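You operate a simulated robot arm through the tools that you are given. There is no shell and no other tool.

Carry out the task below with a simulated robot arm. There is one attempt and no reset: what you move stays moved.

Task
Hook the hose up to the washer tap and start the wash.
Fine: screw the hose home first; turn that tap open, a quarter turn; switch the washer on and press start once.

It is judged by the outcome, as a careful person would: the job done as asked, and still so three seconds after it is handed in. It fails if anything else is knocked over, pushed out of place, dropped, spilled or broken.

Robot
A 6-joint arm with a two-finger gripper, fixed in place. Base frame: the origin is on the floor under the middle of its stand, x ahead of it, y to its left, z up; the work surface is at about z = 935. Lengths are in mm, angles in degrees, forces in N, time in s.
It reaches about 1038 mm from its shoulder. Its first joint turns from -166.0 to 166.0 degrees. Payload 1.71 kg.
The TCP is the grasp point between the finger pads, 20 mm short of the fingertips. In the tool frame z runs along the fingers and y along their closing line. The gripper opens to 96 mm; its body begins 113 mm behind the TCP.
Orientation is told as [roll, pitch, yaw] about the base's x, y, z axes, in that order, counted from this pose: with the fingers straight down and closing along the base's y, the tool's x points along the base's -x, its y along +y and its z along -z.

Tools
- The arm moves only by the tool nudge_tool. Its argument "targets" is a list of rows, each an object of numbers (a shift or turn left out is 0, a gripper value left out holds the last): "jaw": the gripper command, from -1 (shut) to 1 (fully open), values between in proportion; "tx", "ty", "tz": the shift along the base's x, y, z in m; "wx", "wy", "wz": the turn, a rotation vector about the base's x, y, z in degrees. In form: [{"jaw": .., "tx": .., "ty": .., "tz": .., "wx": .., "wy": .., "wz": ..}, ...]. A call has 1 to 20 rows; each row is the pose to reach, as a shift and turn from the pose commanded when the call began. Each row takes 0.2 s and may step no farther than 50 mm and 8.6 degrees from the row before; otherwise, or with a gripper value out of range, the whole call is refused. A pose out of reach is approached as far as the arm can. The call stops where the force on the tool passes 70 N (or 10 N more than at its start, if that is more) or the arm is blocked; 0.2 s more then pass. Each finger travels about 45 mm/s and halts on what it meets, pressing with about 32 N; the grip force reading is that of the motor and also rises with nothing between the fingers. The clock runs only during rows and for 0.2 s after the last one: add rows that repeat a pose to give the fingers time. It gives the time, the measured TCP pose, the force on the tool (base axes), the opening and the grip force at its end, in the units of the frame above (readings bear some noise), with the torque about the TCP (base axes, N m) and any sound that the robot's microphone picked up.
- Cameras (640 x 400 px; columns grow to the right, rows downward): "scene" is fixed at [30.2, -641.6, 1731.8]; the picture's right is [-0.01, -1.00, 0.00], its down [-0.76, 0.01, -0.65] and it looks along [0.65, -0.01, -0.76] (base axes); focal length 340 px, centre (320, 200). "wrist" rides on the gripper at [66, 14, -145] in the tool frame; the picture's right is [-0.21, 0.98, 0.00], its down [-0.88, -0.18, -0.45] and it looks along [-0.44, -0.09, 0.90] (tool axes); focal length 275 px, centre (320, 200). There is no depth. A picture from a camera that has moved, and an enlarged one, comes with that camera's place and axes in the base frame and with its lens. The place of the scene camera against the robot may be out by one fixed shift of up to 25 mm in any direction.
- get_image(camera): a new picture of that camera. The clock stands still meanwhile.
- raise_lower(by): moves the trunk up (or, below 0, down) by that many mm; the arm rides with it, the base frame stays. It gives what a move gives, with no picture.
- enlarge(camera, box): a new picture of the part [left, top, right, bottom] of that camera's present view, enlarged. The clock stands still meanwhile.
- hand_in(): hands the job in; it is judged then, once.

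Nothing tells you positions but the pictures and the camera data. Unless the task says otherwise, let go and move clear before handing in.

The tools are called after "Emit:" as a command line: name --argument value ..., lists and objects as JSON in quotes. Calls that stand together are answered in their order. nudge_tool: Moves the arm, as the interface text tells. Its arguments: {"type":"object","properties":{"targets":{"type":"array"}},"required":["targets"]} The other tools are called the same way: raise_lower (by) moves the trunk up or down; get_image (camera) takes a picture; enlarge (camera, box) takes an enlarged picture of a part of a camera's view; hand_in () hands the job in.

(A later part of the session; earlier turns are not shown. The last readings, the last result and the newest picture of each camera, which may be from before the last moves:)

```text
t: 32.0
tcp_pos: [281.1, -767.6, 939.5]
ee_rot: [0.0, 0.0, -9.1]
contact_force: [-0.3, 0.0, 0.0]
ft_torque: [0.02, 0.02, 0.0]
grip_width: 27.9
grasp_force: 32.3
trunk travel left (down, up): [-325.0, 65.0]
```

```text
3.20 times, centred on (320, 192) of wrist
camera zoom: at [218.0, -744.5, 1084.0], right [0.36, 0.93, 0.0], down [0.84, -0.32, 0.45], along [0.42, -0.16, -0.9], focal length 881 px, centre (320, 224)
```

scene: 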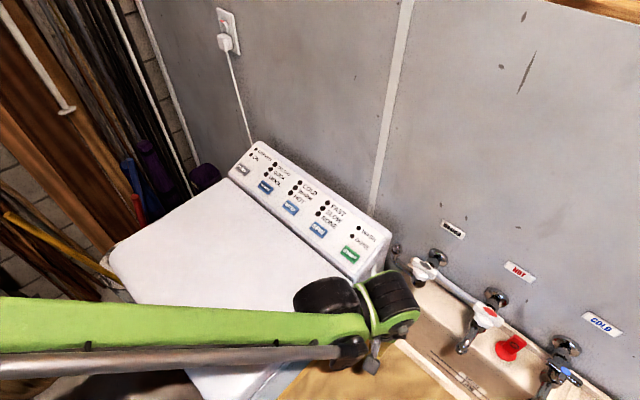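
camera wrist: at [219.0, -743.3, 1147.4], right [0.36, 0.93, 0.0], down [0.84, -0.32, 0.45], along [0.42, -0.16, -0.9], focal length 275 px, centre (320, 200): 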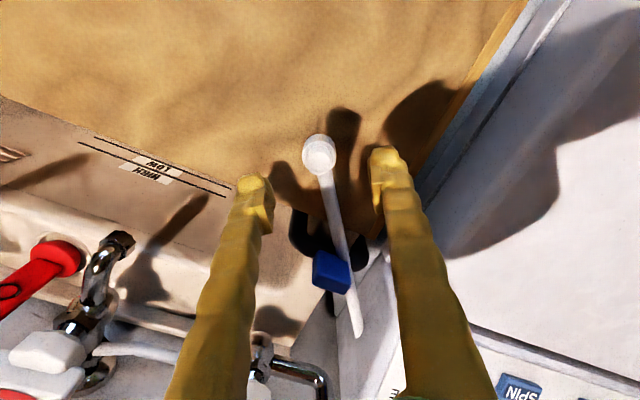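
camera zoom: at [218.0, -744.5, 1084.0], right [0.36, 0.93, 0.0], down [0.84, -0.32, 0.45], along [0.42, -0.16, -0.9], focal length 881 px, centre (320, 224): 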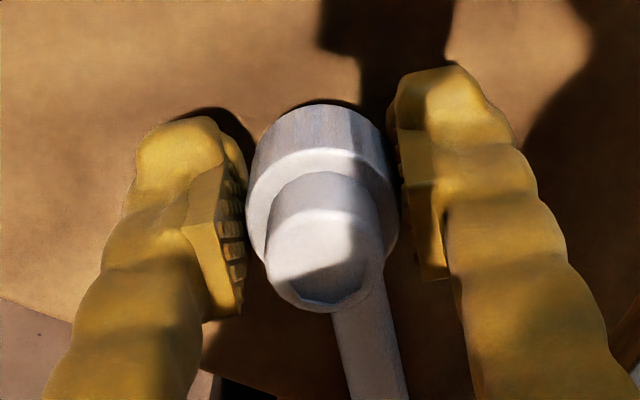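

The nut is now lifting cleanly with the fingers. I'll continue gradually up and toward the anchor, checking on the way.

Emit:
nudge_tool --targets '[{"tx": 0.002, "tz": 0.006}, {"tx": 0.004, "tz": 0.012}, {"tx": 0.007, "tz": 0.019}, {"tx": 0.01, "tz": 0.026}, {"tx": 0.014, "tz": 0.033}, {"tx": 0.018, "tz": 0.04}, {"tx": 0.018, "tz": 0.04}]'

Emit:
get_image --camera "wrist"

Emit:
get_image --camera "scene"

```text
t: 33.6
tcp_pos: [300.4, -767.7, 977.7]
ee_rot: [0.0, -0.1, -9.1]
contact_force: [0.6, -0.4, -0.1]
ft_torque: [0.01, 0.03, 0.01]
grip_width: 27.7
grasp_force: 31.8
trunk travel left (down, up): [-325.0, 65.0]
```

```text
taken
camera wrist: at [236.1, -744.6, 1123.7], right [0.36, 0.93, 0.0], down [0.84, -0.32, 0.45], along [0.42, -0.16, -0.9], focal length 275 px, centre (320, 200)
```

wrist: 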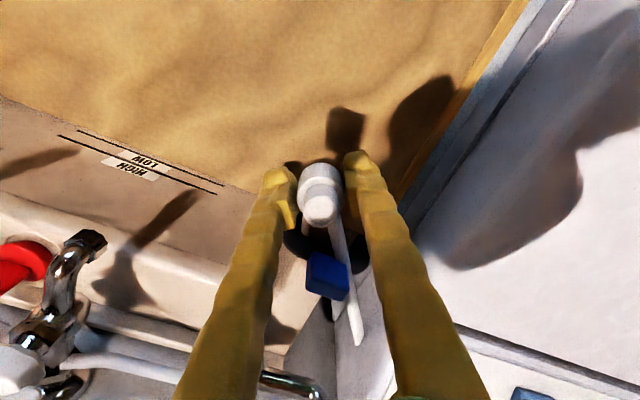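

```text
taken
```

scene: 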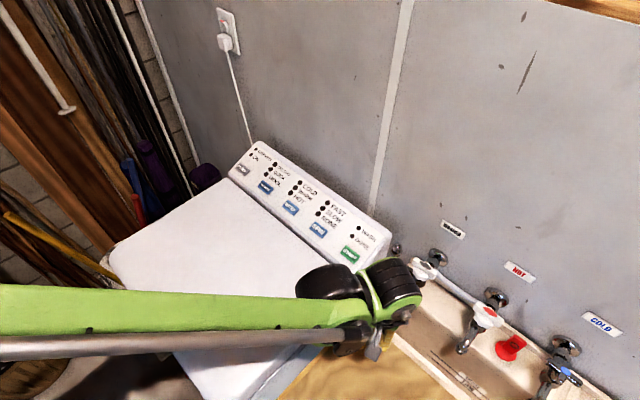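

The coupling is firmly held and the hose follows. Continuing up to about z=1085.

Emit:
nudge_tool --targets '[{"tx": 0.004, "tz": 0.01}, {"tx": 0.008, "tz": 0.02}, {"tx": 0.013, "tz": 0.03}, {"tx": 0.018, "tz": 0.04}, {"tx": 0.023, "tz": 0.05}, {"tx": 0.028, "tz": 0.06}, {"tx": 0.033, "tz": 0.07}, {"tx": 0.038, "tz": 0.08}, {"tx": 0.043, "tz": 0.09}, {"tx": 0.048, "tz": 0.1}, {"tx": 0.05, "tz": 0.107}, {"tx": 0.05, "tz": 0.107}]'

Emit:
get_image --camera "wrist"

Emit:
get_image --camera "scene"

```text
t: 36.2
tcp_pos: [349.0, -768.8, 1086.0]
ee_rot: [-0.1, -0.1, -9.2]
contact_force: [0.5, 0.5, -0.4]
ft_torque: [-0.01, 0.0, 0.02]
grip_width: 27.6
grasp_force: 31.7
trunk travel left (down, up): [-325.0, 65.0]
```

```text
taken
camera wrist: at [286.4, -744.4, 1230.6], right [0.36, 0.93, 0.0], down [0.84, -0.32, 0.45], along [0.42, -0.16, -0.9], focal length 275 px, centre (320, 200)
```

wrist: 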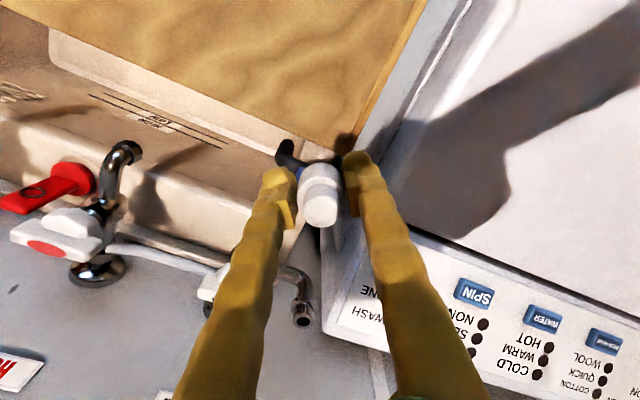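

```text
taken
```

scene: 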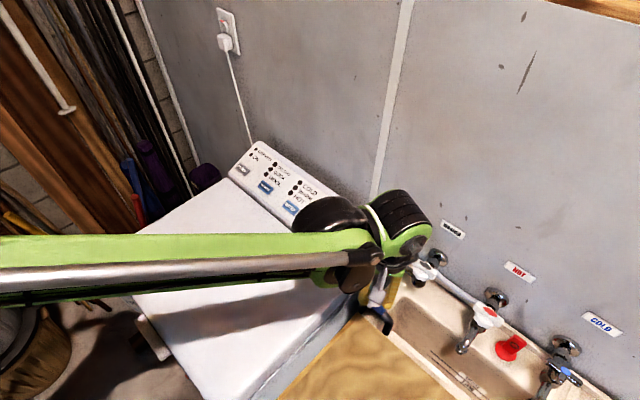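

Emit:
enlarge --camera "wrist" --box '[220, 130, 420, 255]'

Emit:
enlarge --camera "scene" --box '[340, 220, 440, 340]'

```text
3.20 times, centred on (320, 192) of wrist
camera zoom: at [286.4, -744.4, 1230.6], right [0.36, 0.93, 0.0], down [0.84, -0.32, 0.45], along [0.42, -0.16, -0.9], focal length 881 px, centre (320, 224)
```

zoom: 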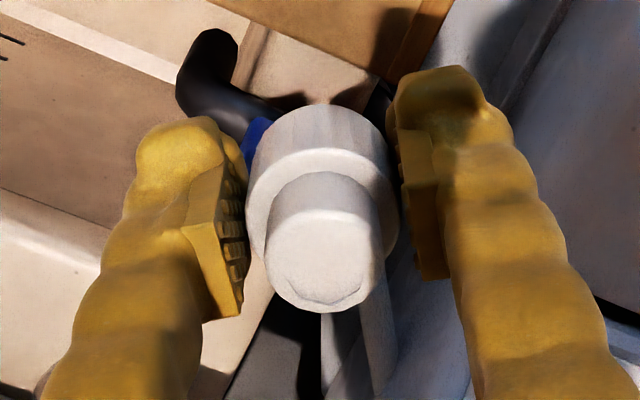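

```text
3.33 times, centred on (390, 280) of scene
camera zoom: at [30.2, -641.6, 1731.8], right [-0.01, -1.0, 0.0], down [-0.76, 0.01, -0.65], along [0.65, -0.01, -0.76], focal length 1134 px, centre (87, -67)
```

zoom: 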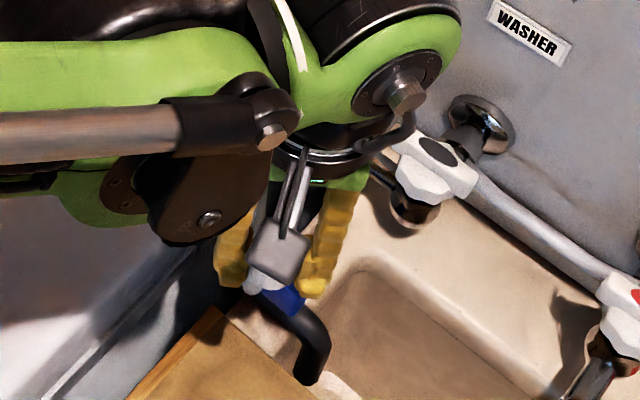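

The coupling keeps its place in the grip, upright. I'll now carry it over above the tap outlet at z≈1086 while turning the tool about 89° so the hose side faces the washer.

Emit:
nudge_tool --targets '[{"tx": 0.0134, "ty": -0.0067, "wz": 7.4}, {"tx": 0.0268, "ty": -0.0133, "wz": 14.8}, {"tx": 0.0402, "ty": -0.02, "wz": 22.2}, {"tx": 0.0537, "ty": -0.0267, "wz": 29.6}, {"tx": 0.0671, "ty": -0.0333, "wz": 37}, {"tx": 0.0805, "ty": -0.04, "wz": 44.4}, {"tx": 0.0939, "ty": -0.0467, "wz": 51.8}, {"tx": 0.1073, "ty": -0.0533, "wz": 59.2}, {"tx": 0.1207, "ty": -0.06, "wz": 66.6}, {"tx": 0.1341, "ty": -0.0667, "wz": 74}, {"tx": 0.1476, "ty": -0.0733, "wz": 81.4}, {"tx": 0.161, "ty": -0.08, "wz": 88}, {"tx": 0.161, "ty": -0.08, "wz": 88}]'

Emit:
get_image --camera "wrist"

Emit:
get_image --camera "scene"

```text
t: 39.0
tcp_pos: [510.1, -848.6, 1085.3]
ee_rot: [0.1, -0.1, 79.0]
contact_force: [0.0, -0.4, -1.7]
ft_torque: [-0.01, 0.03, -0.04]
grip_width: 27.8
grasp_force: 31.6
trunk travel left (down, up): [-325.0, 65.0]
```

```text
taken
camera wrist: at [484.0, -911.0, 1230.4], right [-0.92, 0.39, 0.0], down [0.35, 0.82, 0.45], along [0.17, 0.41, -0.9], focal length 275 px, centre (320, 200)
```

wrist: 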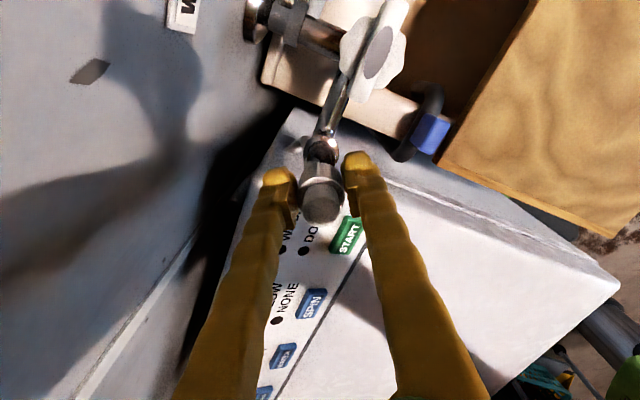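

```text
taken
```

scene: 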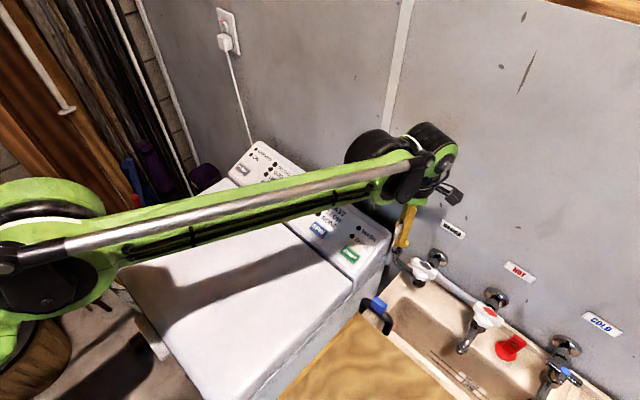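

Emit:
enlarge --camera "wrist" --box '[240, 120, 400, 220]'

Emit:
enlarge --camera "scene" --box '[350, 180, 470, 300]'

```text
4.00 times, centred on (320, 170) of wrist
camera zoom: at [484.0, -911.0, 1230.4], right [-0.92, 0.39, 0.0], down [0.35, 0.82, 0.45], along [0.17, 0.41, -0.9], focal length 1101 px, centre (320, 320)
```

zoom: 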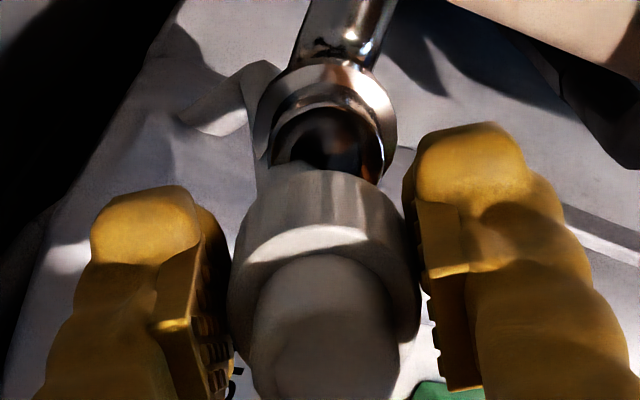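

```text
3.33 times, centred on (410, 240) of scene
camera zoom: at [30.2, -641.6, 1731.8], right [-0.01, -1.0, 0.0], down [-0.76, 0.01, -0.65], along [0.65, -0.01, -0.76], focal length 1134 px, centre (20, 67)
```

zoom: 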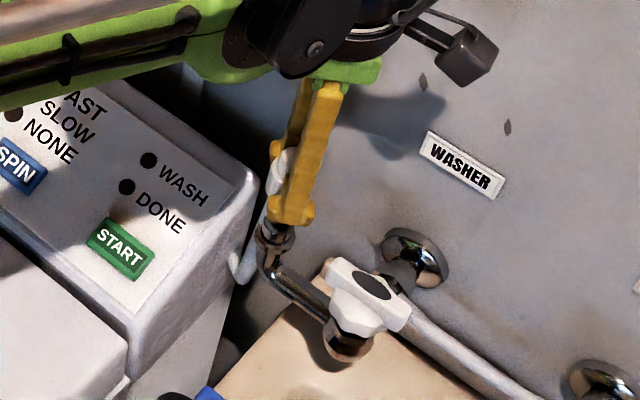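

The coupling is right above the outlet; the images suggest moving ~1 mm toward the camera's right. I'll make this tiny correction and lower to just above the thread.

Emit:
nudge_tool --targets '[{"tx": -0.0008, "ty": 0.0003, "tz": -0.01}, {"tx": -0.0008, "ty": 0.0003, "tz": -0.02}, {"tx": -0.0008, "ty": 0.0003, "tz": -0.028}, {"tx": -0.0008, "ty": 0.0003, "tz": -0.032}, {"tx": -0.0008, "ty": 0.0003, "tz": -0.032}]'

Emit:
enlarge --camera "wrist" --box '[240, 120, 400, 220]'

Emit:
enlarge --camera "scene" --box '[370, 210, 450, 270]'

```text
t: 40.2
tcp_pos: [508.6, -847.8, 1053.8]
ee_rot: [0.1, 0.0, 78.9]
contact_force: [0.7, 0.8, -0.6]
ft_torque: [-0.01, -0.01, 0.02]
grip_width: 27.9
grasp_force: 32.2
trunk travel left (down, up): [-325.0, 65.0]
```

```text
4.00 times, centred on (320, 170) of wrist
camera zoom: at [482.9, -910.2, 1198.6], right [-0.92, 0.39, 0.0], down [0.35, 0.82, 0.45], along [0.17, 0.41, -0.9], focal length 1101 px, centre (320, 320)
```

zoom: 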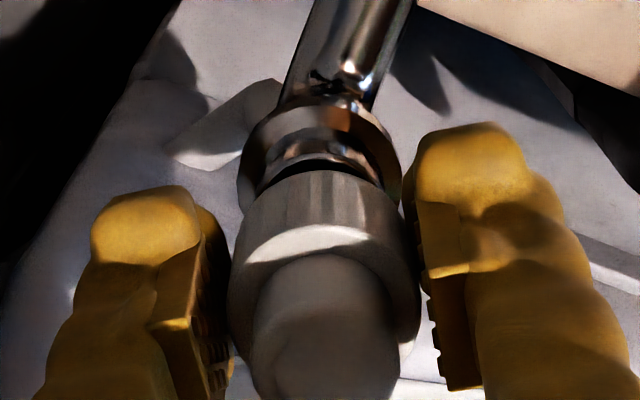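

```text
6.67 times, centred on (410, 240) of scene
camera zoom: at [30.2, -641.6, 1731.8], right [-0.01, -1.0, 0.0], down [-0.76, 0.01, -0.65], along [0.65, -0.01, -0.76], focal length 2267 px, centre (-280, -67)
```

zoom: 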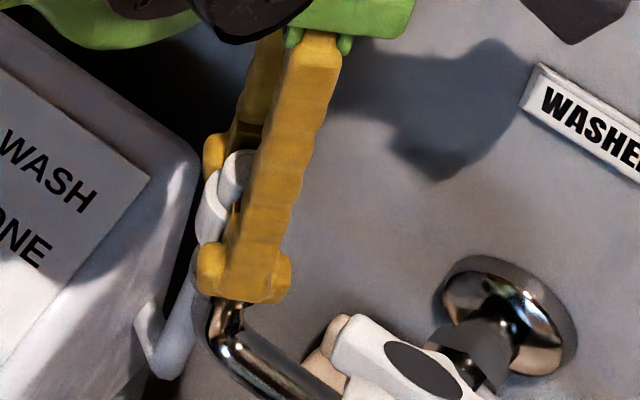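

Alignment looks within half a millimetre. I'll lower gently until contact with the thread.

Emit:
nudge_tool --targets '[{"tz": -0.002}, {"tz": -0.004}, {"tz": -0.005}, {"tz": -0.006}, {"tz": -0.006}]'

```text
t: 41.4
tcp_pos: [510.3, -848.3, 1046.9]
ee_rot: [0.2, -0.1, 78.9]
contact_force: [-0.2, 1.1, 0.5]
ft_torque: [0.02, 0.0, -0.01]
grip_width: 27.8
grasp_force: 31.8
trunk travel left (down, up): [-325.0, 65.0]
```

Emit:
nudge_tool --targets '[{"tz": -0.001}, {"tz": -0.002}, {"tz": -0.003}, {"tz": -0.003}]'

```text
t: 42.4
tcp_pos: [509.4, -846.7, 1046.7]
ee_rot: [0.0, 0.1, 78.9]
contact_force: [7.4, -13.6, 34.0]
ft_torque: [-0.5, -0.09, 0.01]
grip_width: 27.8
grasp_force: 32.0
trunk travel left (down, up): [-325.0, 65.0]
```

Contact with the thread at TCP z≈1046.7. I'll ease the pressure slightly and turn clockwise to catch the thread.

Emit:
nudge_tool --targets '[{"tz": 0.001}, {"tz": 0.001, "wz": -8}, {"tz": 0.001, "wz": -16}, {"tz": 0.001, "wz": -24}, {"tz": 0.001, "wz": -32}, {"tz": 0.001, "wz": -40}, {"tz": 0.001, "wz": -48}, {"tz": 0.001, "wz": -48}]'

Emit:
enlarge --camera "wrist" --box '[240, 120, 400, 220]'

Emit:
enlarge --camera "scene" --box '[370, 210, 450, 270]'

```text
t: 44.2
tcp_pos: [509.3, -847.5, 1045.5]
ee_rot: [0.0, 0.0, 30.8]
contact_force: [0.8, -2.6, 13.4]
ft_torque: [-0.13, 0.04, -0.01]
grip_width: 27.7
grasp_force: 31.9
trunk travel left (down, up): [-325.0, 65.0]
```

```text
4.00 times, centred on (320, 170) of wrist
camera zoom: at [445.1, -869.0, 1191.3], right [-0.32, 0.95, 0.0], down [0.85, 0.29, 0.45], along [0.42, 0.14, -0.9], focal length 1101 px, centre (320, 320)
```

zoom: 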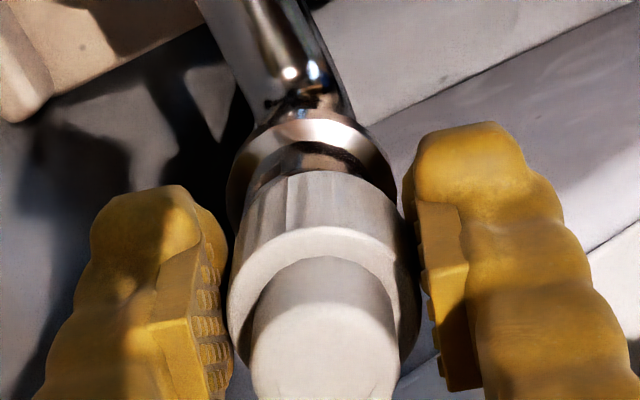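

```text
6.67 times, centred on (410, 240) of scene
camera zoom: at [30.2, -641.6, 1731.8], right [-0.01, -1.0, 0.0], down [-0.76, 0.01, -0.65], along [0.65, -0.01, -0.76], focal length 2267 px, centre (-280, -67)
```

zoom: 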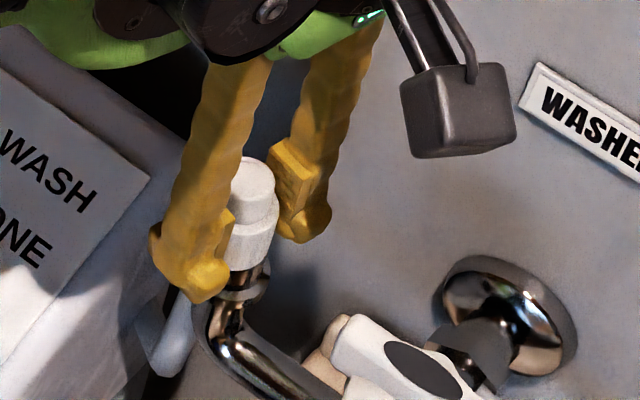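

The nut went down about 1 mm while turning, so the thread seems to be catching. I'll keep turning clockwise with light downward pressure.

Emit:
nudge_tool --targets '[{"tz": -0.0003, "wz": -8}, {"tz": -0.0006, "wz": -16}, {"tz": -0.0009, "wz": -24}, {"tz": -0.0012, "wz": -32}, {"tz": -0.0015, "wz": -40}, {"tz": -0.0018, "wz": -48}, {"tz": -0.002, "wz": -56}, {"tz": -0.002, "wz": -64}, {"tz": -0.002, "wz": -64}]'

Emit:
enlarge --camera "scene" --box '[370, 210, 450, 270]'

Emit:
get_image --camera "wrist"

```text
t: 46.2
tcp_pos: [508.9, -848.4, 1043.0]
ee_rot: [0.0, 0.1, -33.2]
contact_force: [-13.4, 10.8, -8.2]
ft_torque: [0.12, 0.18, 0.02]
grip_width: 27.8
grasp_force: 31.7
trunk travel left (down, up): [-325.0, 65.0]
```

```text
6.67 times, centred on (410, 240) of scene
camera zoom: at [30.2, -641.6, 1731.8], right [-0.01, -1.0, 0.0], down [-0.76, 0.01, -0.65], along [0.65, -0.01, -0.76], focal length 2267 px, centre (-280, -67)
```

zoom: 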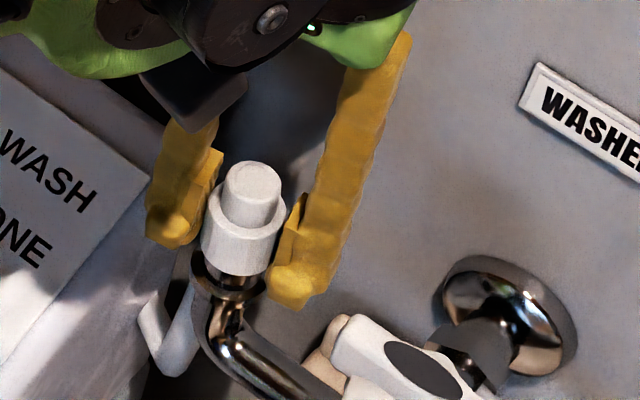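

```text
taken
camera wrist: at [460.6, -800.4, 1187.9], right [0.71, 0.71, 0.0], down [0.63, -0.64, 0.44], along [0.31, -0.31, -0.9], focal length 275 px, centre (320, 200)
```

wrist: 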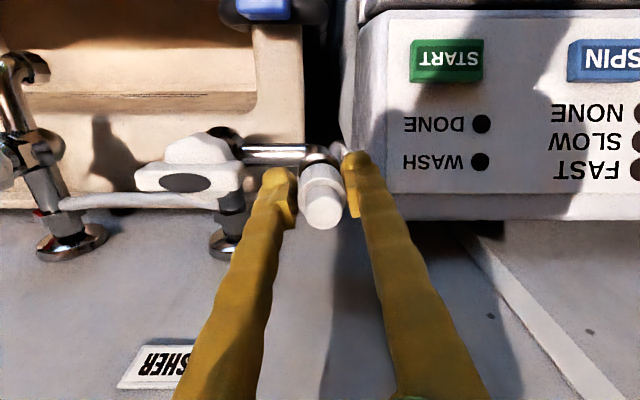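

The thread has engaged: the nut is now pulling the tool down. I'll correct the small sideways offset and continue clockwise, following it down.

Emit:
nudge_tool --targets '[{"tx": -0.0008, "ty": 0.0007, "tz": -0.0008, "wz": -4}, {"tx": -0.0008, "ty": 0.0007, "tz": -0.0012, "wz": -12}, {"tx": -0.0008, "ty": 0.0007, "tz": -0.0015, "wz": -20}, {"tx": -0.0008, "ty": 0.0007, "tz": -0.0018, "wz": -28}, {"tx": -0.0008, "ty": 0.0007, "tz": -0.0021, "wz": -36}, {"tx": -0.0008, "ty": 0.0007, "tz": -0.0024, "wz": -44}, {"tx": -0.0008, "ty": 0.0007, "tz": -0.0024, "wz": -44}]'

Emit:
enlarge --camera "scene" --box '[370, 210, 450, 270]'

```text
t: 47.8
tcp_pos: [508.4, -846.5, 1041.1]
ee_rot: [0.0, -0.1, -77.2]
contact_force: [-1.5, 3.3, 0.3]
ft_torque: [0.08, 0.05, -0.02]
grip_width: 27.7
grasp_force: 32.0
trunk travel left (down, up): [-325.0, 65.0]
```

```text
6.67 times, centred on (410, 240) of scene
camera zoom: at [30.2, -641.6, 1731.8], right [-0.01, -1.0, 0.0], down [-0.76, 0.01, -0.65], along [0.65, -0.01, -0.76], focal length 2267 px, centre (-280, -67)
```

zoom: 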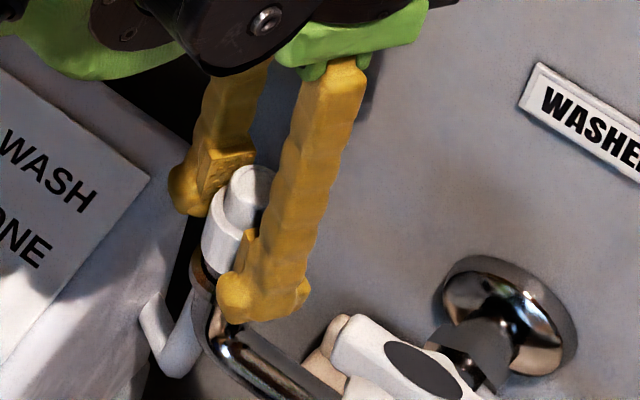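

Forces are near zero and the nut is following the turn down (~0.04 mm per degree). Continuing.

Emit:
nudge_tool --targets '[{"tx": -0.0001, "ty": 0.0002, "tz": -0.0003, "wz": -8}, {"tx": -0.0001, "ty": 0.0002, "tz": -0.0006, "wz": -16}, {"tx": -0.0001, "ty": 0.0002, "tz": -0.0009, "wz": -24}, {"tx": -0.0001, "ty": 0.0002, "tz": -0.0012, "wz": -32}, {"tx": -0.0001, "ty": 0.0002, "tz": -0.0016, "wz": -40}, {"tx": -0.0001, "ty": 0.0002, "tz": -0.0019, "wz": -48}, {"tx": -0.0001, "ty": 0.0002, "tz": -0.0022, "wz": -56}, {"tx": -0.0001, "ty": 0.0002, "tz": -0.0025, "wz": -64}, {"tx": -0.0001, "ty": 0.0002, "tz": -0.0025, "wz": -64}]'

Emit:
enlarge --camera "scene" --box '[370, 210, 450, 270]'

```text
t: 49.8
tcp_pos: [510.4, -846.7, 1037.9]
ee_rot: [0.0, -0.1, -141.1]
contact_force: [13.2, -1.6, 1.2]
ft_torque: [0.01, -0.26, 0.03]
grip_width: 27.8
grasp_force: 32.3
trunk travel left (down, up): [-325.0, 65.0]
```

```text
6.67 times, centred on (410, 240) of scene
camera zoom: at [30.2, -641.6, 1731.8], right [-0.01, -1.0, 0.0], down [-0.76, 0.01, -0.65], along [0.65, -0.01, -0.76], focal length 2267 px, centre (-280, -67)
```

zoom: 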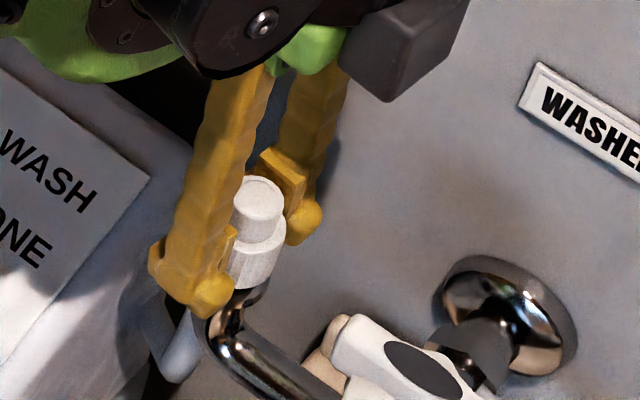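

Going well: nut lowered to TCP z≈1038 with the thread. I'll continue clockwise toward the wrist's limit, following it down.

Emit:
nudge_tool --targets '[{"tx": 0.0006, "tz": -0.0003, "wz": -8}, {"tx": 0.0008, "tz": -0.0007, "wz": -16}, {"tx": 0.0008, "tz": -0.0011, "wz": -24}, {"tx": 0.0008, "tz": -0.0014, "wz": -32}, {"tx": 0.0008, "tz": -0.0018, "wz": -40}, {"tx": 0.0008, "tz": -0.0022, "wz": -48}, {"tx": 0.0008, "tz": -0.0026, "wz": -56}, {"tx": 0.0008, "tz": -0.003, "wz": -64}, {"tx": 0.0008, "tz": -0.0033, "wz": -72}, {"tx": 0.0008, "tz": -0.0033, "wz": -72}]'

Emit:
enlarge --camera "scene" --box '[370, 210, 450, 270]'

Emit:
get_image --camera "wrist"

```text
t: 52.0
tcp_pos: [508.4, -846.6, 1034.4]
ee_rot: [0.1, -0.1, 146.6]
contact_force: [-7.3, -2.0, -10.6]
ft_torque: [-2.96, -0.56, 0.95]
grip_width: 26.8
grasp_force: 31.8
trunk travel left (down, up): [-325.0, 65.0]
```

```text
6.67 times, centred on (410, 240) of scene
camera zoom: at [30.2, -641.6, 1731.8], right [-0.01, -1.0, 0.0], down [-0.76, 0.01, -0.65], along [0.65, -0.01, -0.76], focal length 2267 px, centre (-280, -67)
```

zoom: 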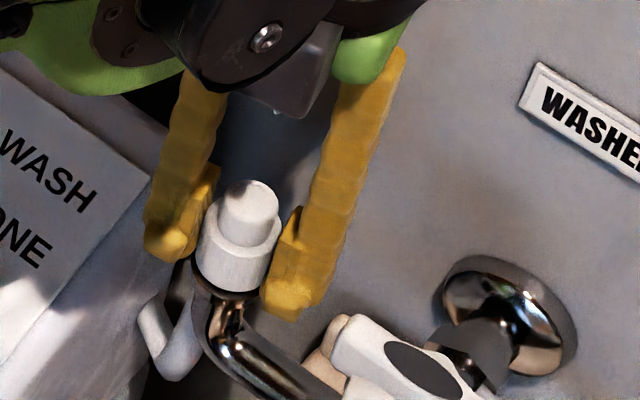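

```text
taken
camera wrist: at [555.5, -895.5, 1179.3], right [-0.71, -0.71, 0.0], down [-0.63, 0.63, 0.45], along [-0.32, 0.32, -0.89], focal length 275 px, centre (320, 200)
```

wrist: 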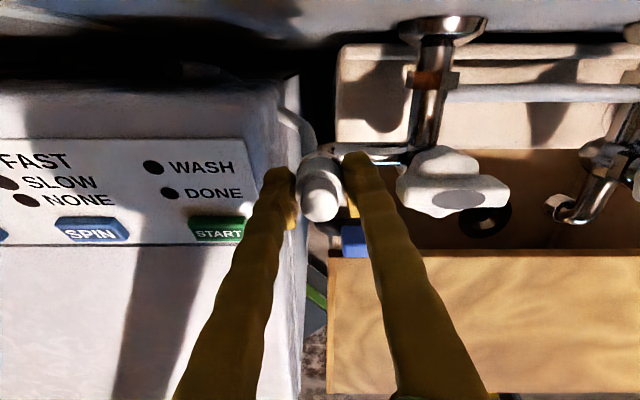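

The nut is down to about TCP z≈1034, but the torque suggests the camera housing is now brushing the wall at this yaw. I'll look closely before releasing.

Emit:
enlarge --camera "wrist" --box '[240, 90, 400, 240]'

Emit:
get_image --camera "scene"

```text
2.67 times, centred on (320, 165) of wrist
camera zoom: at [555.5, -895.5, 1179.3], right [-0.71, -0.71, 0.0], down [-0.63, 0.63, 0.45], along [-0.32, 0.32, -0.89], focal length 734 px, centre (320, 293)
```

zoom: 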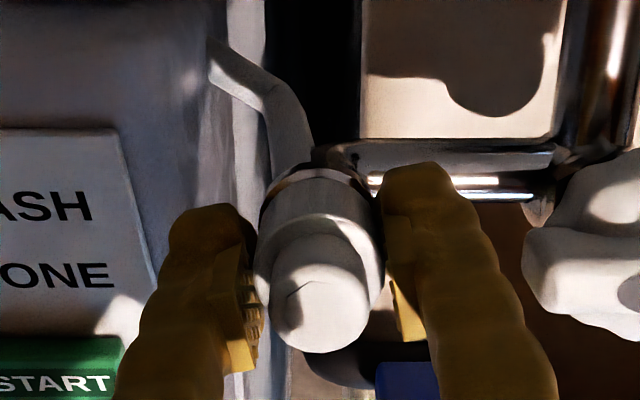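

```text
taken
```

scene: 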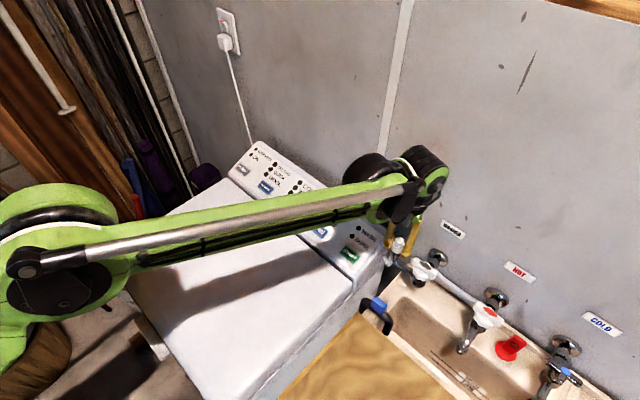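

The hose comes from the washer side and joins low on the nut, away from where the fingers are. I'll open the fingers moderately and rise off the nut.

Emit:
nudge_tool --targets '[{"jaw": -0.05}, {"jaw": -0.05}, {"jaw": -0.05}, {"jaw": -0.05}]'

Emit:
enlarge --camera "wrist" --box '[240, 90, 400, 240]'

```text
t: 53.0
tcp_pos: [509.6, -846.8, 1035.2]
ee_rot: [0.2, -0.2, 146.9]
contact_force: [-0.9, 2.5, 1.1]
ft_torque: [-0.46, -0.26, 0.08]
grip_width: 45.5
grasp_force: 0.0
trunk travel left (down, up): [-325.0, 65.0]
```

```text
2.67 times, centred on (320, 165) of wrist
camera zoom: at [556.4, -894.5, 1180.4], right [-0.71, -0.71, 0.0], down [-0.63, 0.63, 0.45], along [-0.32, 0.31, -0.89], focal length 734 px, centre (320, 293)
```

zoom: 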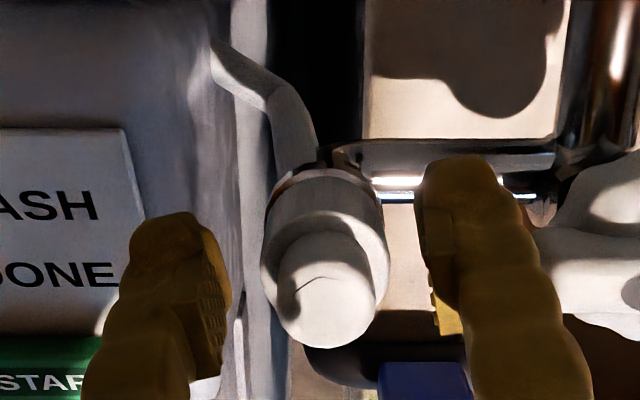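

The nut stays on the thread, upright. I'll rotate slightly away from the wall, rise above the cap, and swing back counter-clockwise for another bite.

Emit:
nudge_tool --targets '[{"wz": 5, "tx": -0.001, "ty": 0.001}, {"wz": 5, "tz": 0.015}, {"wz": 5, "tz": 0.035}, {"wz": 5, "tz": 0.055}, {"wz": 5, "tz": 0.055}]'

Emit:
enlarge --camera "scene" --box '[370, 210, 450, 270]'

Emit:
get_image --camera "wrist"

```text
t: 54.2
tcp_pos: [509.1, -846.8, 1090.1]
ee_rot: [0.1, -0.1, 152.0]
contact_force: [0.5, 0.6, -0.1]
ft_torque: [-0.05, -0.02, 0.0]
grip_width: 45.6
grasp_force: 0.0
trunk travel left (down, up): [-325.0, 65.0]
```

```text
6.67 times, centred on (410, 240) of scene
camera zoom: at [30.2, -641.6, 1731.8], right [-0.01, -1.0, 0.0], down [-0.76, 0.01, -0.65], along [0.65, -0.01, -0.76], focal length 2267 px, centre (-280, -67)
```

zoom: 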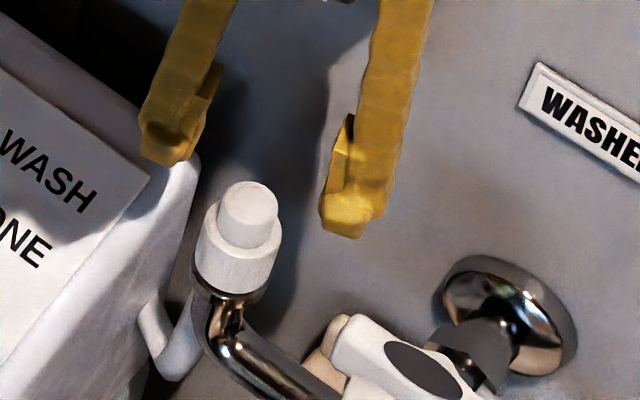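

```text
taken
camera wrist: at [560.5, -890.8, 1235.9], right [-0.64, -0.77, 0.0], down [-0.69, 0.58, 0.45], along [-0.34, 0.29, -0.89], focal length 275 px, centre (320, 200)
```

wrist: 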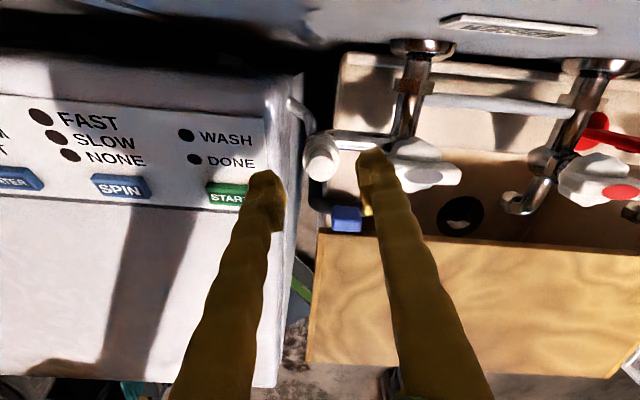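

Emit:
enlarge --camera "scene" --box '[385, 225, 425, 265]'

Emit:
enlarge --camera "wrist" --box '[270, 90, 370, 190]'

```text
10.00 times, centred on (405, 245) of scene
camera zoom: at [30.2, -641.6, 1731.8], right [-0.01, -1.0, 0.0], down [-0.76, 0.01, -0.65], along [0.65, -0.01, -0.76], focal length 3401 px, centre (-530, -250)
```

zoom: 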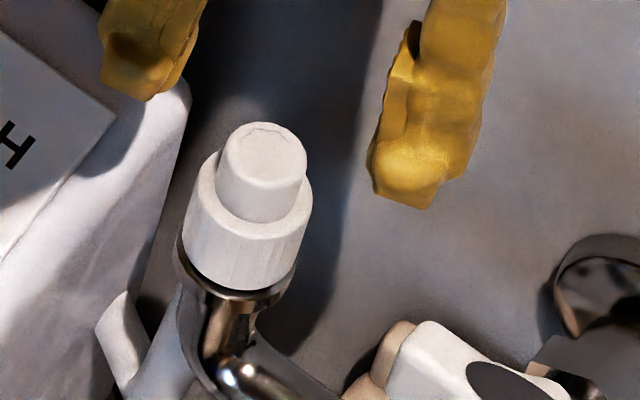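

```text
4.00 times, centred on (320, 140) of wrist
camera zoom: at [560.5, -890.8, 1235.9], right [-0.64, -0.77, 0.0], down [-0.69, 0.58, 0.45], along [-0.34, 0.29, -0.89], focal length 1101 px, centre (320, 440)
```

zoom: 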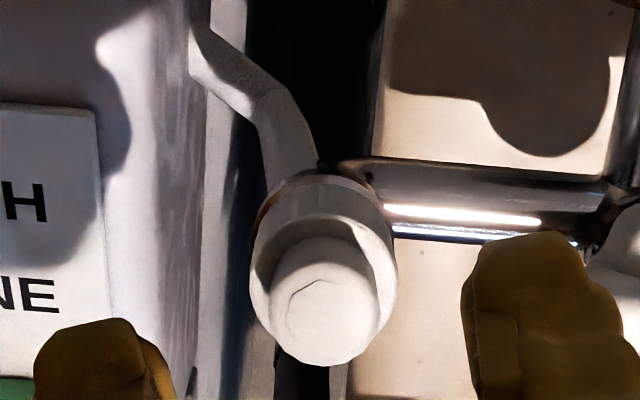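

The nut is standing straight on the thread with a small gap left to the collar ring. I'll swing back counter-clockwise at this height (in two calls) for the next turn.

Emit:
nudge_tool --targets '[{"wz": 8}, {"wz": 16}, {"wz": 24}, {"wz": 32}, {"wz": 40}, {"wz": 48}, {"wz": 56}, {"wz": 64}, {"wz": 72}, {"wz": 80}, {"wz": 88}, {"wz": 96}, {"wz": 104}, {"wz": 112}, {"wz": 120}, {"wz": 128}, {"wz": 136}, {"wz": 144}, {"wz": 152}, {"wz": 160}]'

Emit:
nudge_tool --targets '[{"wz": 8}, {"wz": 16}, {"wz": 24}, {"wz": 32}, {"wz": 40}, {"wz": 48}, {"wz": 56}, {"wz": 64}, {"wz": 72}, {"wz": 80}, {"wz": 88}, {"wz": 96}, {"wz": 104}, {"wz": 110}, {"wz": 110}]'

Emit:
get_image --camera "wrist"

Emit:
enlarge --camera "scene" --box '[373, 225, 437, 265]'

```text
t: 58.4
tcp_pos: [509.7, -847.3, 1091.5]
ee_rot: [0.0, -0.1, -48.0]
contact_force: [0.3, -0.6, 0.4]
ft_torque: [0.03, -0.01, -0.01]
grip_width: 45.6
grasp_force: 0.1
trunk travel left (down, up): [-325.0, 65.0]
```

```text
t: 61.6
tcp_pos: [508.7, -846.8, 1091.2]
ee_rot: [0.1, -0.1, 62.0]
contact_force: [0.1, -0.2, 0.1]
ft_torque: [0.0, 0.01, 0.03]
grip_width: 45.5
grasp_force: 0.1
trunk travel left (down, up): [-325.0, 65.0]
```

```text
taken
camera wrist: at [466.0, -899.1, 1235.4], right [-0.77, 0.64, 0.0], down [0.58, 0.69, 0.45], along [0.28, 0.34, -0.9], focal length 275 px, centre (320, 200)
```

wrist: 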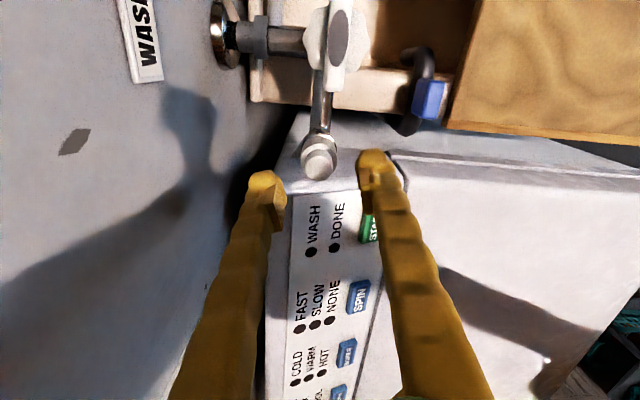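

```text
10.00 times, centred on (405, 245) of scene
camera zoom: at [30.2, -641.6, 1731.8], right [-0.01, -1.0, 0.0], down [-0.76, 0.01, -0.65], along [0.65, -0.01, -0.76], focal length 3401 px, centre (-530, -250)
```

zoom: 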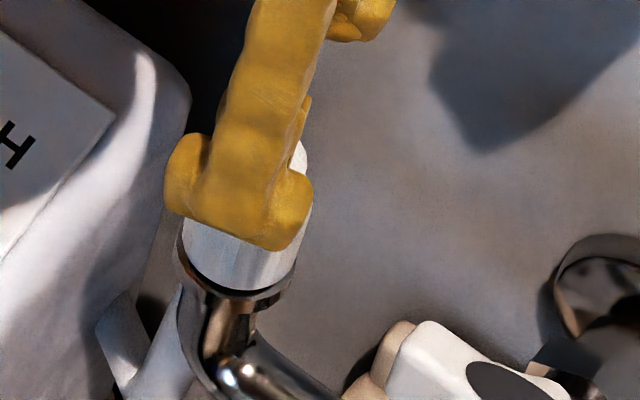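

Emit:
enlarge --camera "wrist" --box '[256, 110, 384, 190]'

```text
5.00 times, centred on (320, 150) of wrist
camera zoom: at [466.0, -899.1, 1235.4], right [-0.77, 0.64, 0.0], down [0.58, 0.69, 0.45], along [0.28, 0.34, -0.9], focal length 1376 px, centre (320, 450)
```

zoom: 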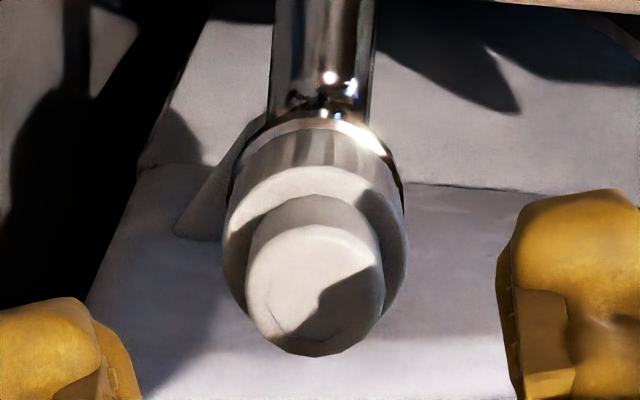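

The nut's cap top is at z≈1048 and centred under the tool; about 3–4 mm remain to the collar ring. I'll descend, regrip the collar and check.

Emit:
nudge_tool --targets '[{"tz": -0.02}, {"tz": -0.04}, {"tz": -0.055}, {"tz": -0.062}, {"tz": -0.062}]'

Emit:
get_image --camera "wrist"

```text
t: 62.8
tcp_pos: [508.7, -846.7, 1028.2]
ee_rot: [0.1, -0.1, 61.9]
contact_force: [-0.6, 0.4, 0.2]
ft_torque: [0.0, -0.02, 0.0]
grip_width: 45.6
grasp_force: 0.1
trunk travel left (down, up): [-325.0, 65.0]
```

```text
taken
camera wrist: at [465.8, -899.1, 1173.0], right [-0.77, 0.64, 0.0], down [0.58, 0.69, 0.45], along [0.29, 0.34, -0.9], focal length 275 px, centre (320, 200)
```

wrist: 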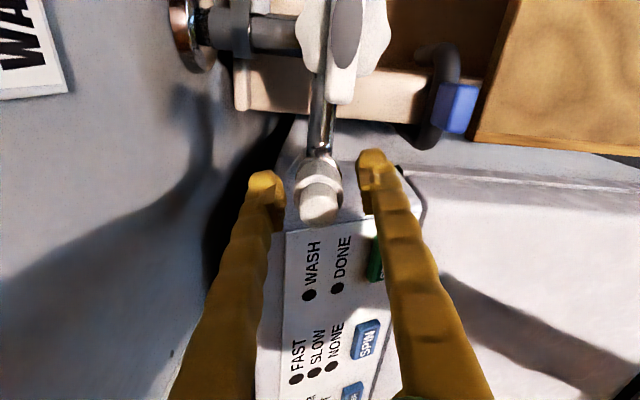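

Clear all around. Closing on the collar.

Emit:
nudge_tool --targets '[{"jaw": -1}, {"jaw": -1}, {"jaw": -1}, {"jaw": -1}]'

```text
t: 63.8
tcp_pos: [509.1, -848.0, 1028.1]
ee_rot: [0.0, -0.1, 62.0]
contact_force: [7.1, -6.3, 2.6]
ft_torque: [-0.1, -0.09, 0.02]
grip_width: 27.8
grasp_force: 32.3
trunk travel left (down, up): [-325.0, 65.0]
```

Gripped. Turning clockwise again, following down.

Emit:
nudge_tool --targets '[{"tz": -0.0004, "wz": -8}, {"tz": -0.0008, "wz": -16}, {"tz": -0.0012, "wz": -24}, {"tz": -0.0016, "wz": -32}, {"tz": -0.002, "wz": -40}, {"tz": -0.002, "wz": -40}]'

Emit:
enlarge --camera "scene" --box '[373, 225, 437, 265]'

```text
t: 65.2
tcp_pos: [510.1, -848.1, 1027.5]
ee_rot: [-0.1, 0.0, 21.7]
contact_force: [30.1, -39.4, 36.5]
ft_torque: [-0.72, -0.44, -0.14]
grip_width: 27.9
grasp_force: 31.9
trunk travel left (down, up): [-325.0, 65.0]
```

```text
10.00 times, centred on (405, 245) of scene
camera zoom: at [30.2, -641.6, 1731.8], right [-0.01, -1.0, 0.0], down [-0.76, 0.01, -0.65], along [0.65, -0.01, -0.76], focal length 3401 px, centre (-530, -250)
```

zoom: 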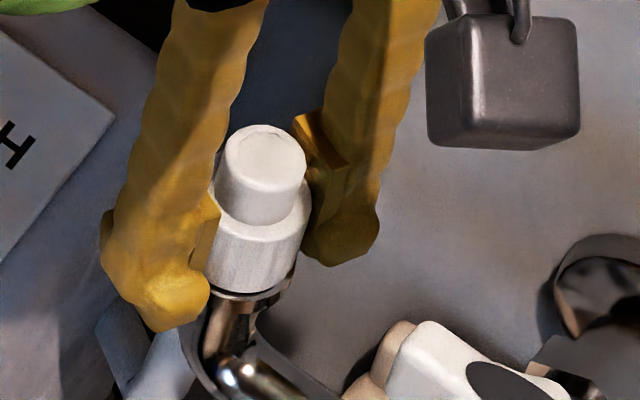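

The nut no longer descends and the force has risen (36 N up, ~50 N sideways). I'll relieve the downward push and see what remains.

Emit:
nudge_tool --targets '[{"tz": 0.001}, {"tz": 0.002}, {"tz": 0.002}]'

Emit:
get_image --camera "wrist"

Emit:
enlarge --camera "wrist" --box '[240, 120, 400, 220]'

```text
t: 66.0
tcp_pos: [509.7, -848.4, 1026.1]
ee_rot: [0.1, 0.0, 21.9]
contact_force: [21.1, -26.7, 11.3]
ft_torque: [-0.5, -0.34, 0.1]
grip_width: 28.0
grasp_force: 31.6
trunk travel left (down, up): [-325.0, 65.0]
```

```text
taken
camera wrist: at [443.7, -860.0, 1172.1], right [-0.17, 0.98, 0.0], down [0.88, 0.16, 0.44], along [0.44, 0.08, -0.9], focal length 275 px, centre (320, 200)
```

wrist: 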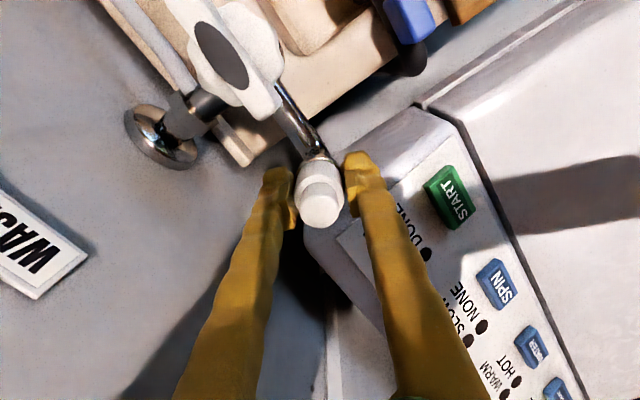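

```text
4.00 times, centred on (320, 170) of wrist
camera zoom: at [443.7, -860.0, 1172.1], right [-0.17, 0.98, 0.0], down [0.88, 0.16, 0.44], along [0.44, 0.08, -0.9], focal length 1101 px, centre (320, 320)
```

zoom: 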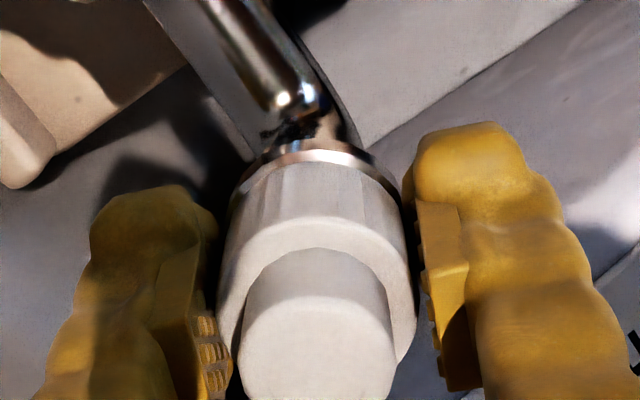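

The sideways force looks like a small centring offset. I'll re-centre by ~1.5 mm and turn further without extra downward push to see whether the nut is at its stop.

Emit:
nudge_tool --targets '[{"tx": 0.0007, "ty": -0.0009}, {"tx": 0.0013, "ty": -0.0017}, {"tx": 0.0013, "ty": -0.0017}]'

Emit:
nudge_tool --targets '[{"wz": -6}, {"wz": -12}, {"wz": -18}, {"wz": -24}]'

```text
t: 66.8
tcp_pos: [510.7, -848.7, 1028.8]
ee_rot: [0.0, 0.0, 21.9]
contact_force: [-4.2, 10.5, -4.3]
ft_torque: [0.14, 0.08, 0.0]
grip_width: 27.3
grasp_force: 32.1
trunk travel left (down, up): [-325.0, 65.0]
```

```text
t: 67.8
tcp_pos: [511.4, -847.2, 1029.1]
ee_rot: [0.0, 0.0, -2.2]
contact_force: [-7.3, 10.2, -7.1]
ft_torque: [0.2, 0.08, -0.04]
grip_width: 27.6
grasp_force: 31.8
trunk travel left (down, up): [-325.0, 65.0]
```

Emit:
enlarge --camera "scene" --box '[373, 225, 437, 265]'

Emit:
nudge_tool --targets '[{"wz": -8}, {"wz": -16}, {"wz": -24}, {"wz": -32}, {"wz": -40}, {"wz": -48}, {"wz": -48}]'

Emit:
enlarge --camera "scene" --box '[373, 225, 437, 265]'

```text
10.00 times, centred on (405, 245) of scene
camera zoom: at [30.2, -641.6, 1731.8], right [-0.01, -1.0, 0.0], down [-0.76, 0.01, -0.65], along [0.65, -0.01, -0.76], focal length 3401 px, centre (-530, -250)
```

zoom: 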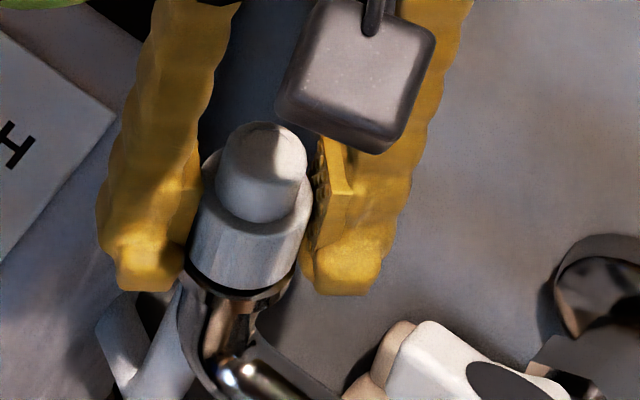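

```text
t: 69.4
tcp_pos: [509.0, -849.2, 1029.3]
ee_rot: [0.0, 0.0, -50.2]
contact_force: [-11.0, 4.0, -14.0]
ft_torque: [0.06, 0.13, 0.02]
grip_width: 27.6
grasp_force: 32.2
trunk travel left (down, up): [-325.0, 65.0]
```

```text
10.00 times, centred on (405, 245) of scene
camera zoom: at [30.2, -641.6, 1731.8], right [-0.01, -1.0, 0.0], down [-0.76, 0.01, -0.65], along [0.65, -0.01, -0.76], focal length 3401 px, centre (-530, -250)
```

zoom: 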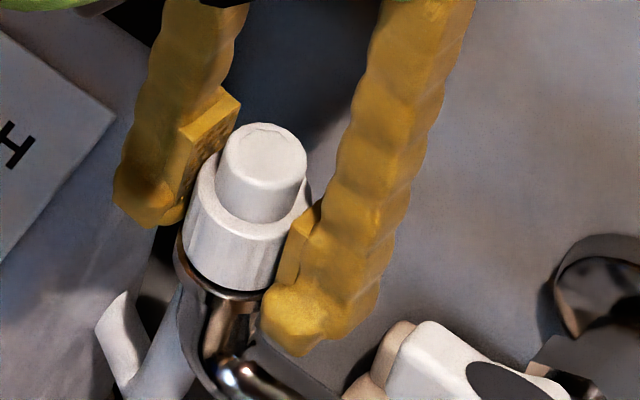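

The nut is turning freely and slowly pulling the tool down, so it isn't at its stop yet. I'll keep turning clockwise, following down gently.

Emit:
nudge_tool --targets '[{"tx": -0.0005, "ty": 0.0002, "tz": -0.0006, "wz": -8}, {"tx": -0.0005, "ty": 0.0002, "tz": -0.0007, "wz": -16}, {"tx": -0.0005, "ty": 0.0002, "tz": -0.0008, "wz": -24}, {"tx": -0.0005, "ty": 0.0002, "tz": -0.0009, "wz": -32}, {"tx": -0.0005, "ty": 0.0002, "tz": -0.001, "wz": -40}, {"tx": -0.0005, "ty": 0.0002, "tz": -0.0011, "wz": -48}, {"tx": -0.0005, "ty": 0.0002, "tz": -0.0012, "wz": -56}, {"tx": -0.0005, "ty": 0.0002, "tz": -0.0013, "wz": -64}, {"tx": -0.0005, "ty": 0.0002, "tz": -0.0013, "wz": -64}]'

Emit:
enlarge --camera "scene" --box '[373, 225, 437, 265]'

```text
t: 71.4
tcp_pos: [508.8, -849.9, 1026.9]
ee_rot: [0.1, -0.1, -114.3]
contact_force: [-10.3, -16.6, 10.7]
ft_torque: [-0.19, 0.13, -0.2]
grip_width: 27.7
grasp_force: 31.7
trunk travel left (down, up): [-325.0, 65.0]
```

```text
10.00 times, centred on (405, 245) of scene
camera zoom: at [30.2, -641.6, 1731.8], right [-0.01, -1.0, 0.0], down [-0.76, 0.01, -0.65], along [0.65, -0.01, -0.76], focal length 3401 px, centre (-530, -250)
```

zoom: 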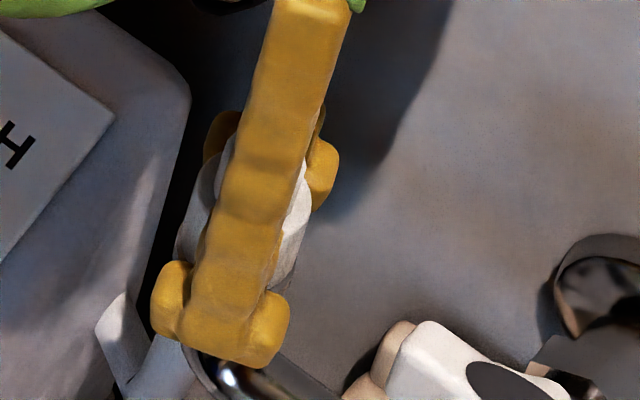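

Emit:
nudge_tool --targets '[{"tx": -0.0005, "ty": -0.0008, "tz": 0.0004}, {"tx": -0.0005, "ty": -0.0008, "tz": 0.0004, "wz": -8}, {"tx": -0.0005, "ty": -0.0008, "tz": 0.0004, "wz": -16}, {"tx": -0.0005, "ty": -0.0008, "tz": 0.0004, "wz": -24}, {"tx": -0.0005, "ty": -0.0008, "tz": 0.0004, "wz": -32}, {"tx": -0.0005, "ty": -0.0008, "tz": 0.0004, "wz": -40}, {"tx": -0.0005, "ty": -0.0008, "tz": 0.0004, "wz": -48}, {"tx": -0.0005, "ty": -0.0008, "tz": 0.0004, "wz": -56}, {"tx": -0.0005, "ty": -0.0008, "tz": 0.0004, "wz": -64}]'

Emit:
get_image --camera "wrist"

Emit:
enlarge --camera "scene" --box '[373, 225, 437, 265]'

```text
t: 73.4
tcp_pos: [511.0, -848.2, 1028.3]
ee_rot: [0.1, -0.1, -178.2]
contact_force: [-9.8, 15.3, -2.1]
ft_torque: [0.18, 0.12, 0.4]
grip_width: 27.7
grasp_force: 32.0
trunk travel left (down, up): [-325.0, 65.0]
```

```text
taken
camera wrist: at [576.4, -860.3, 1173.3], right [-0.17, -0.98, 0.0], down [-0.88, 0.16, 0.45], along [-0.44, 0.08, -0.9], focal length 275 px, centre (320, 200)
```

wrist: 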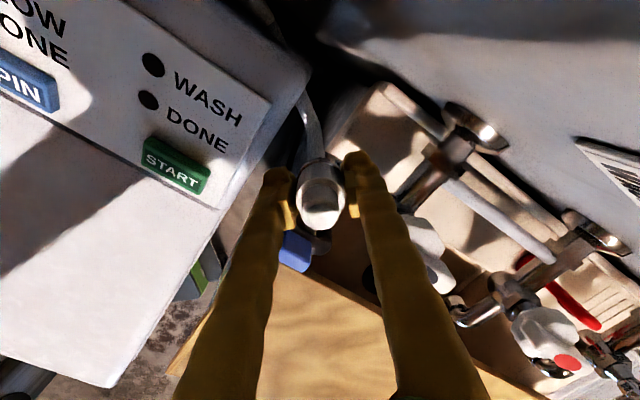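

```text
10.00 times, centred on (405, 245) of scene
camera zoom: at [30.2, -641.6, 1731.8], right [-0.01, -1.0, 0.0], down [-0.76, 0.01, -0.65], along [0.65, -0.01, -0.76], focal length 3401 px, centre (-530, -250)
```

zoom: 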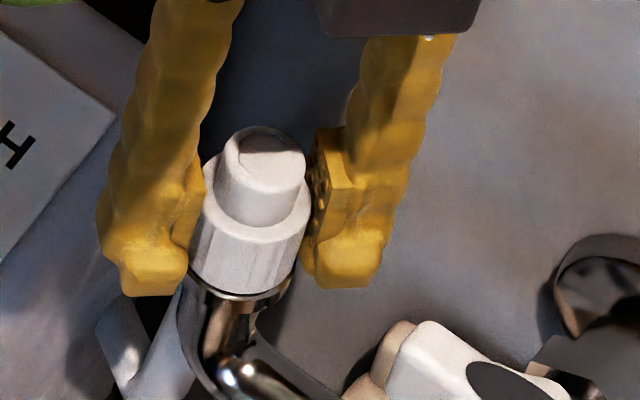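

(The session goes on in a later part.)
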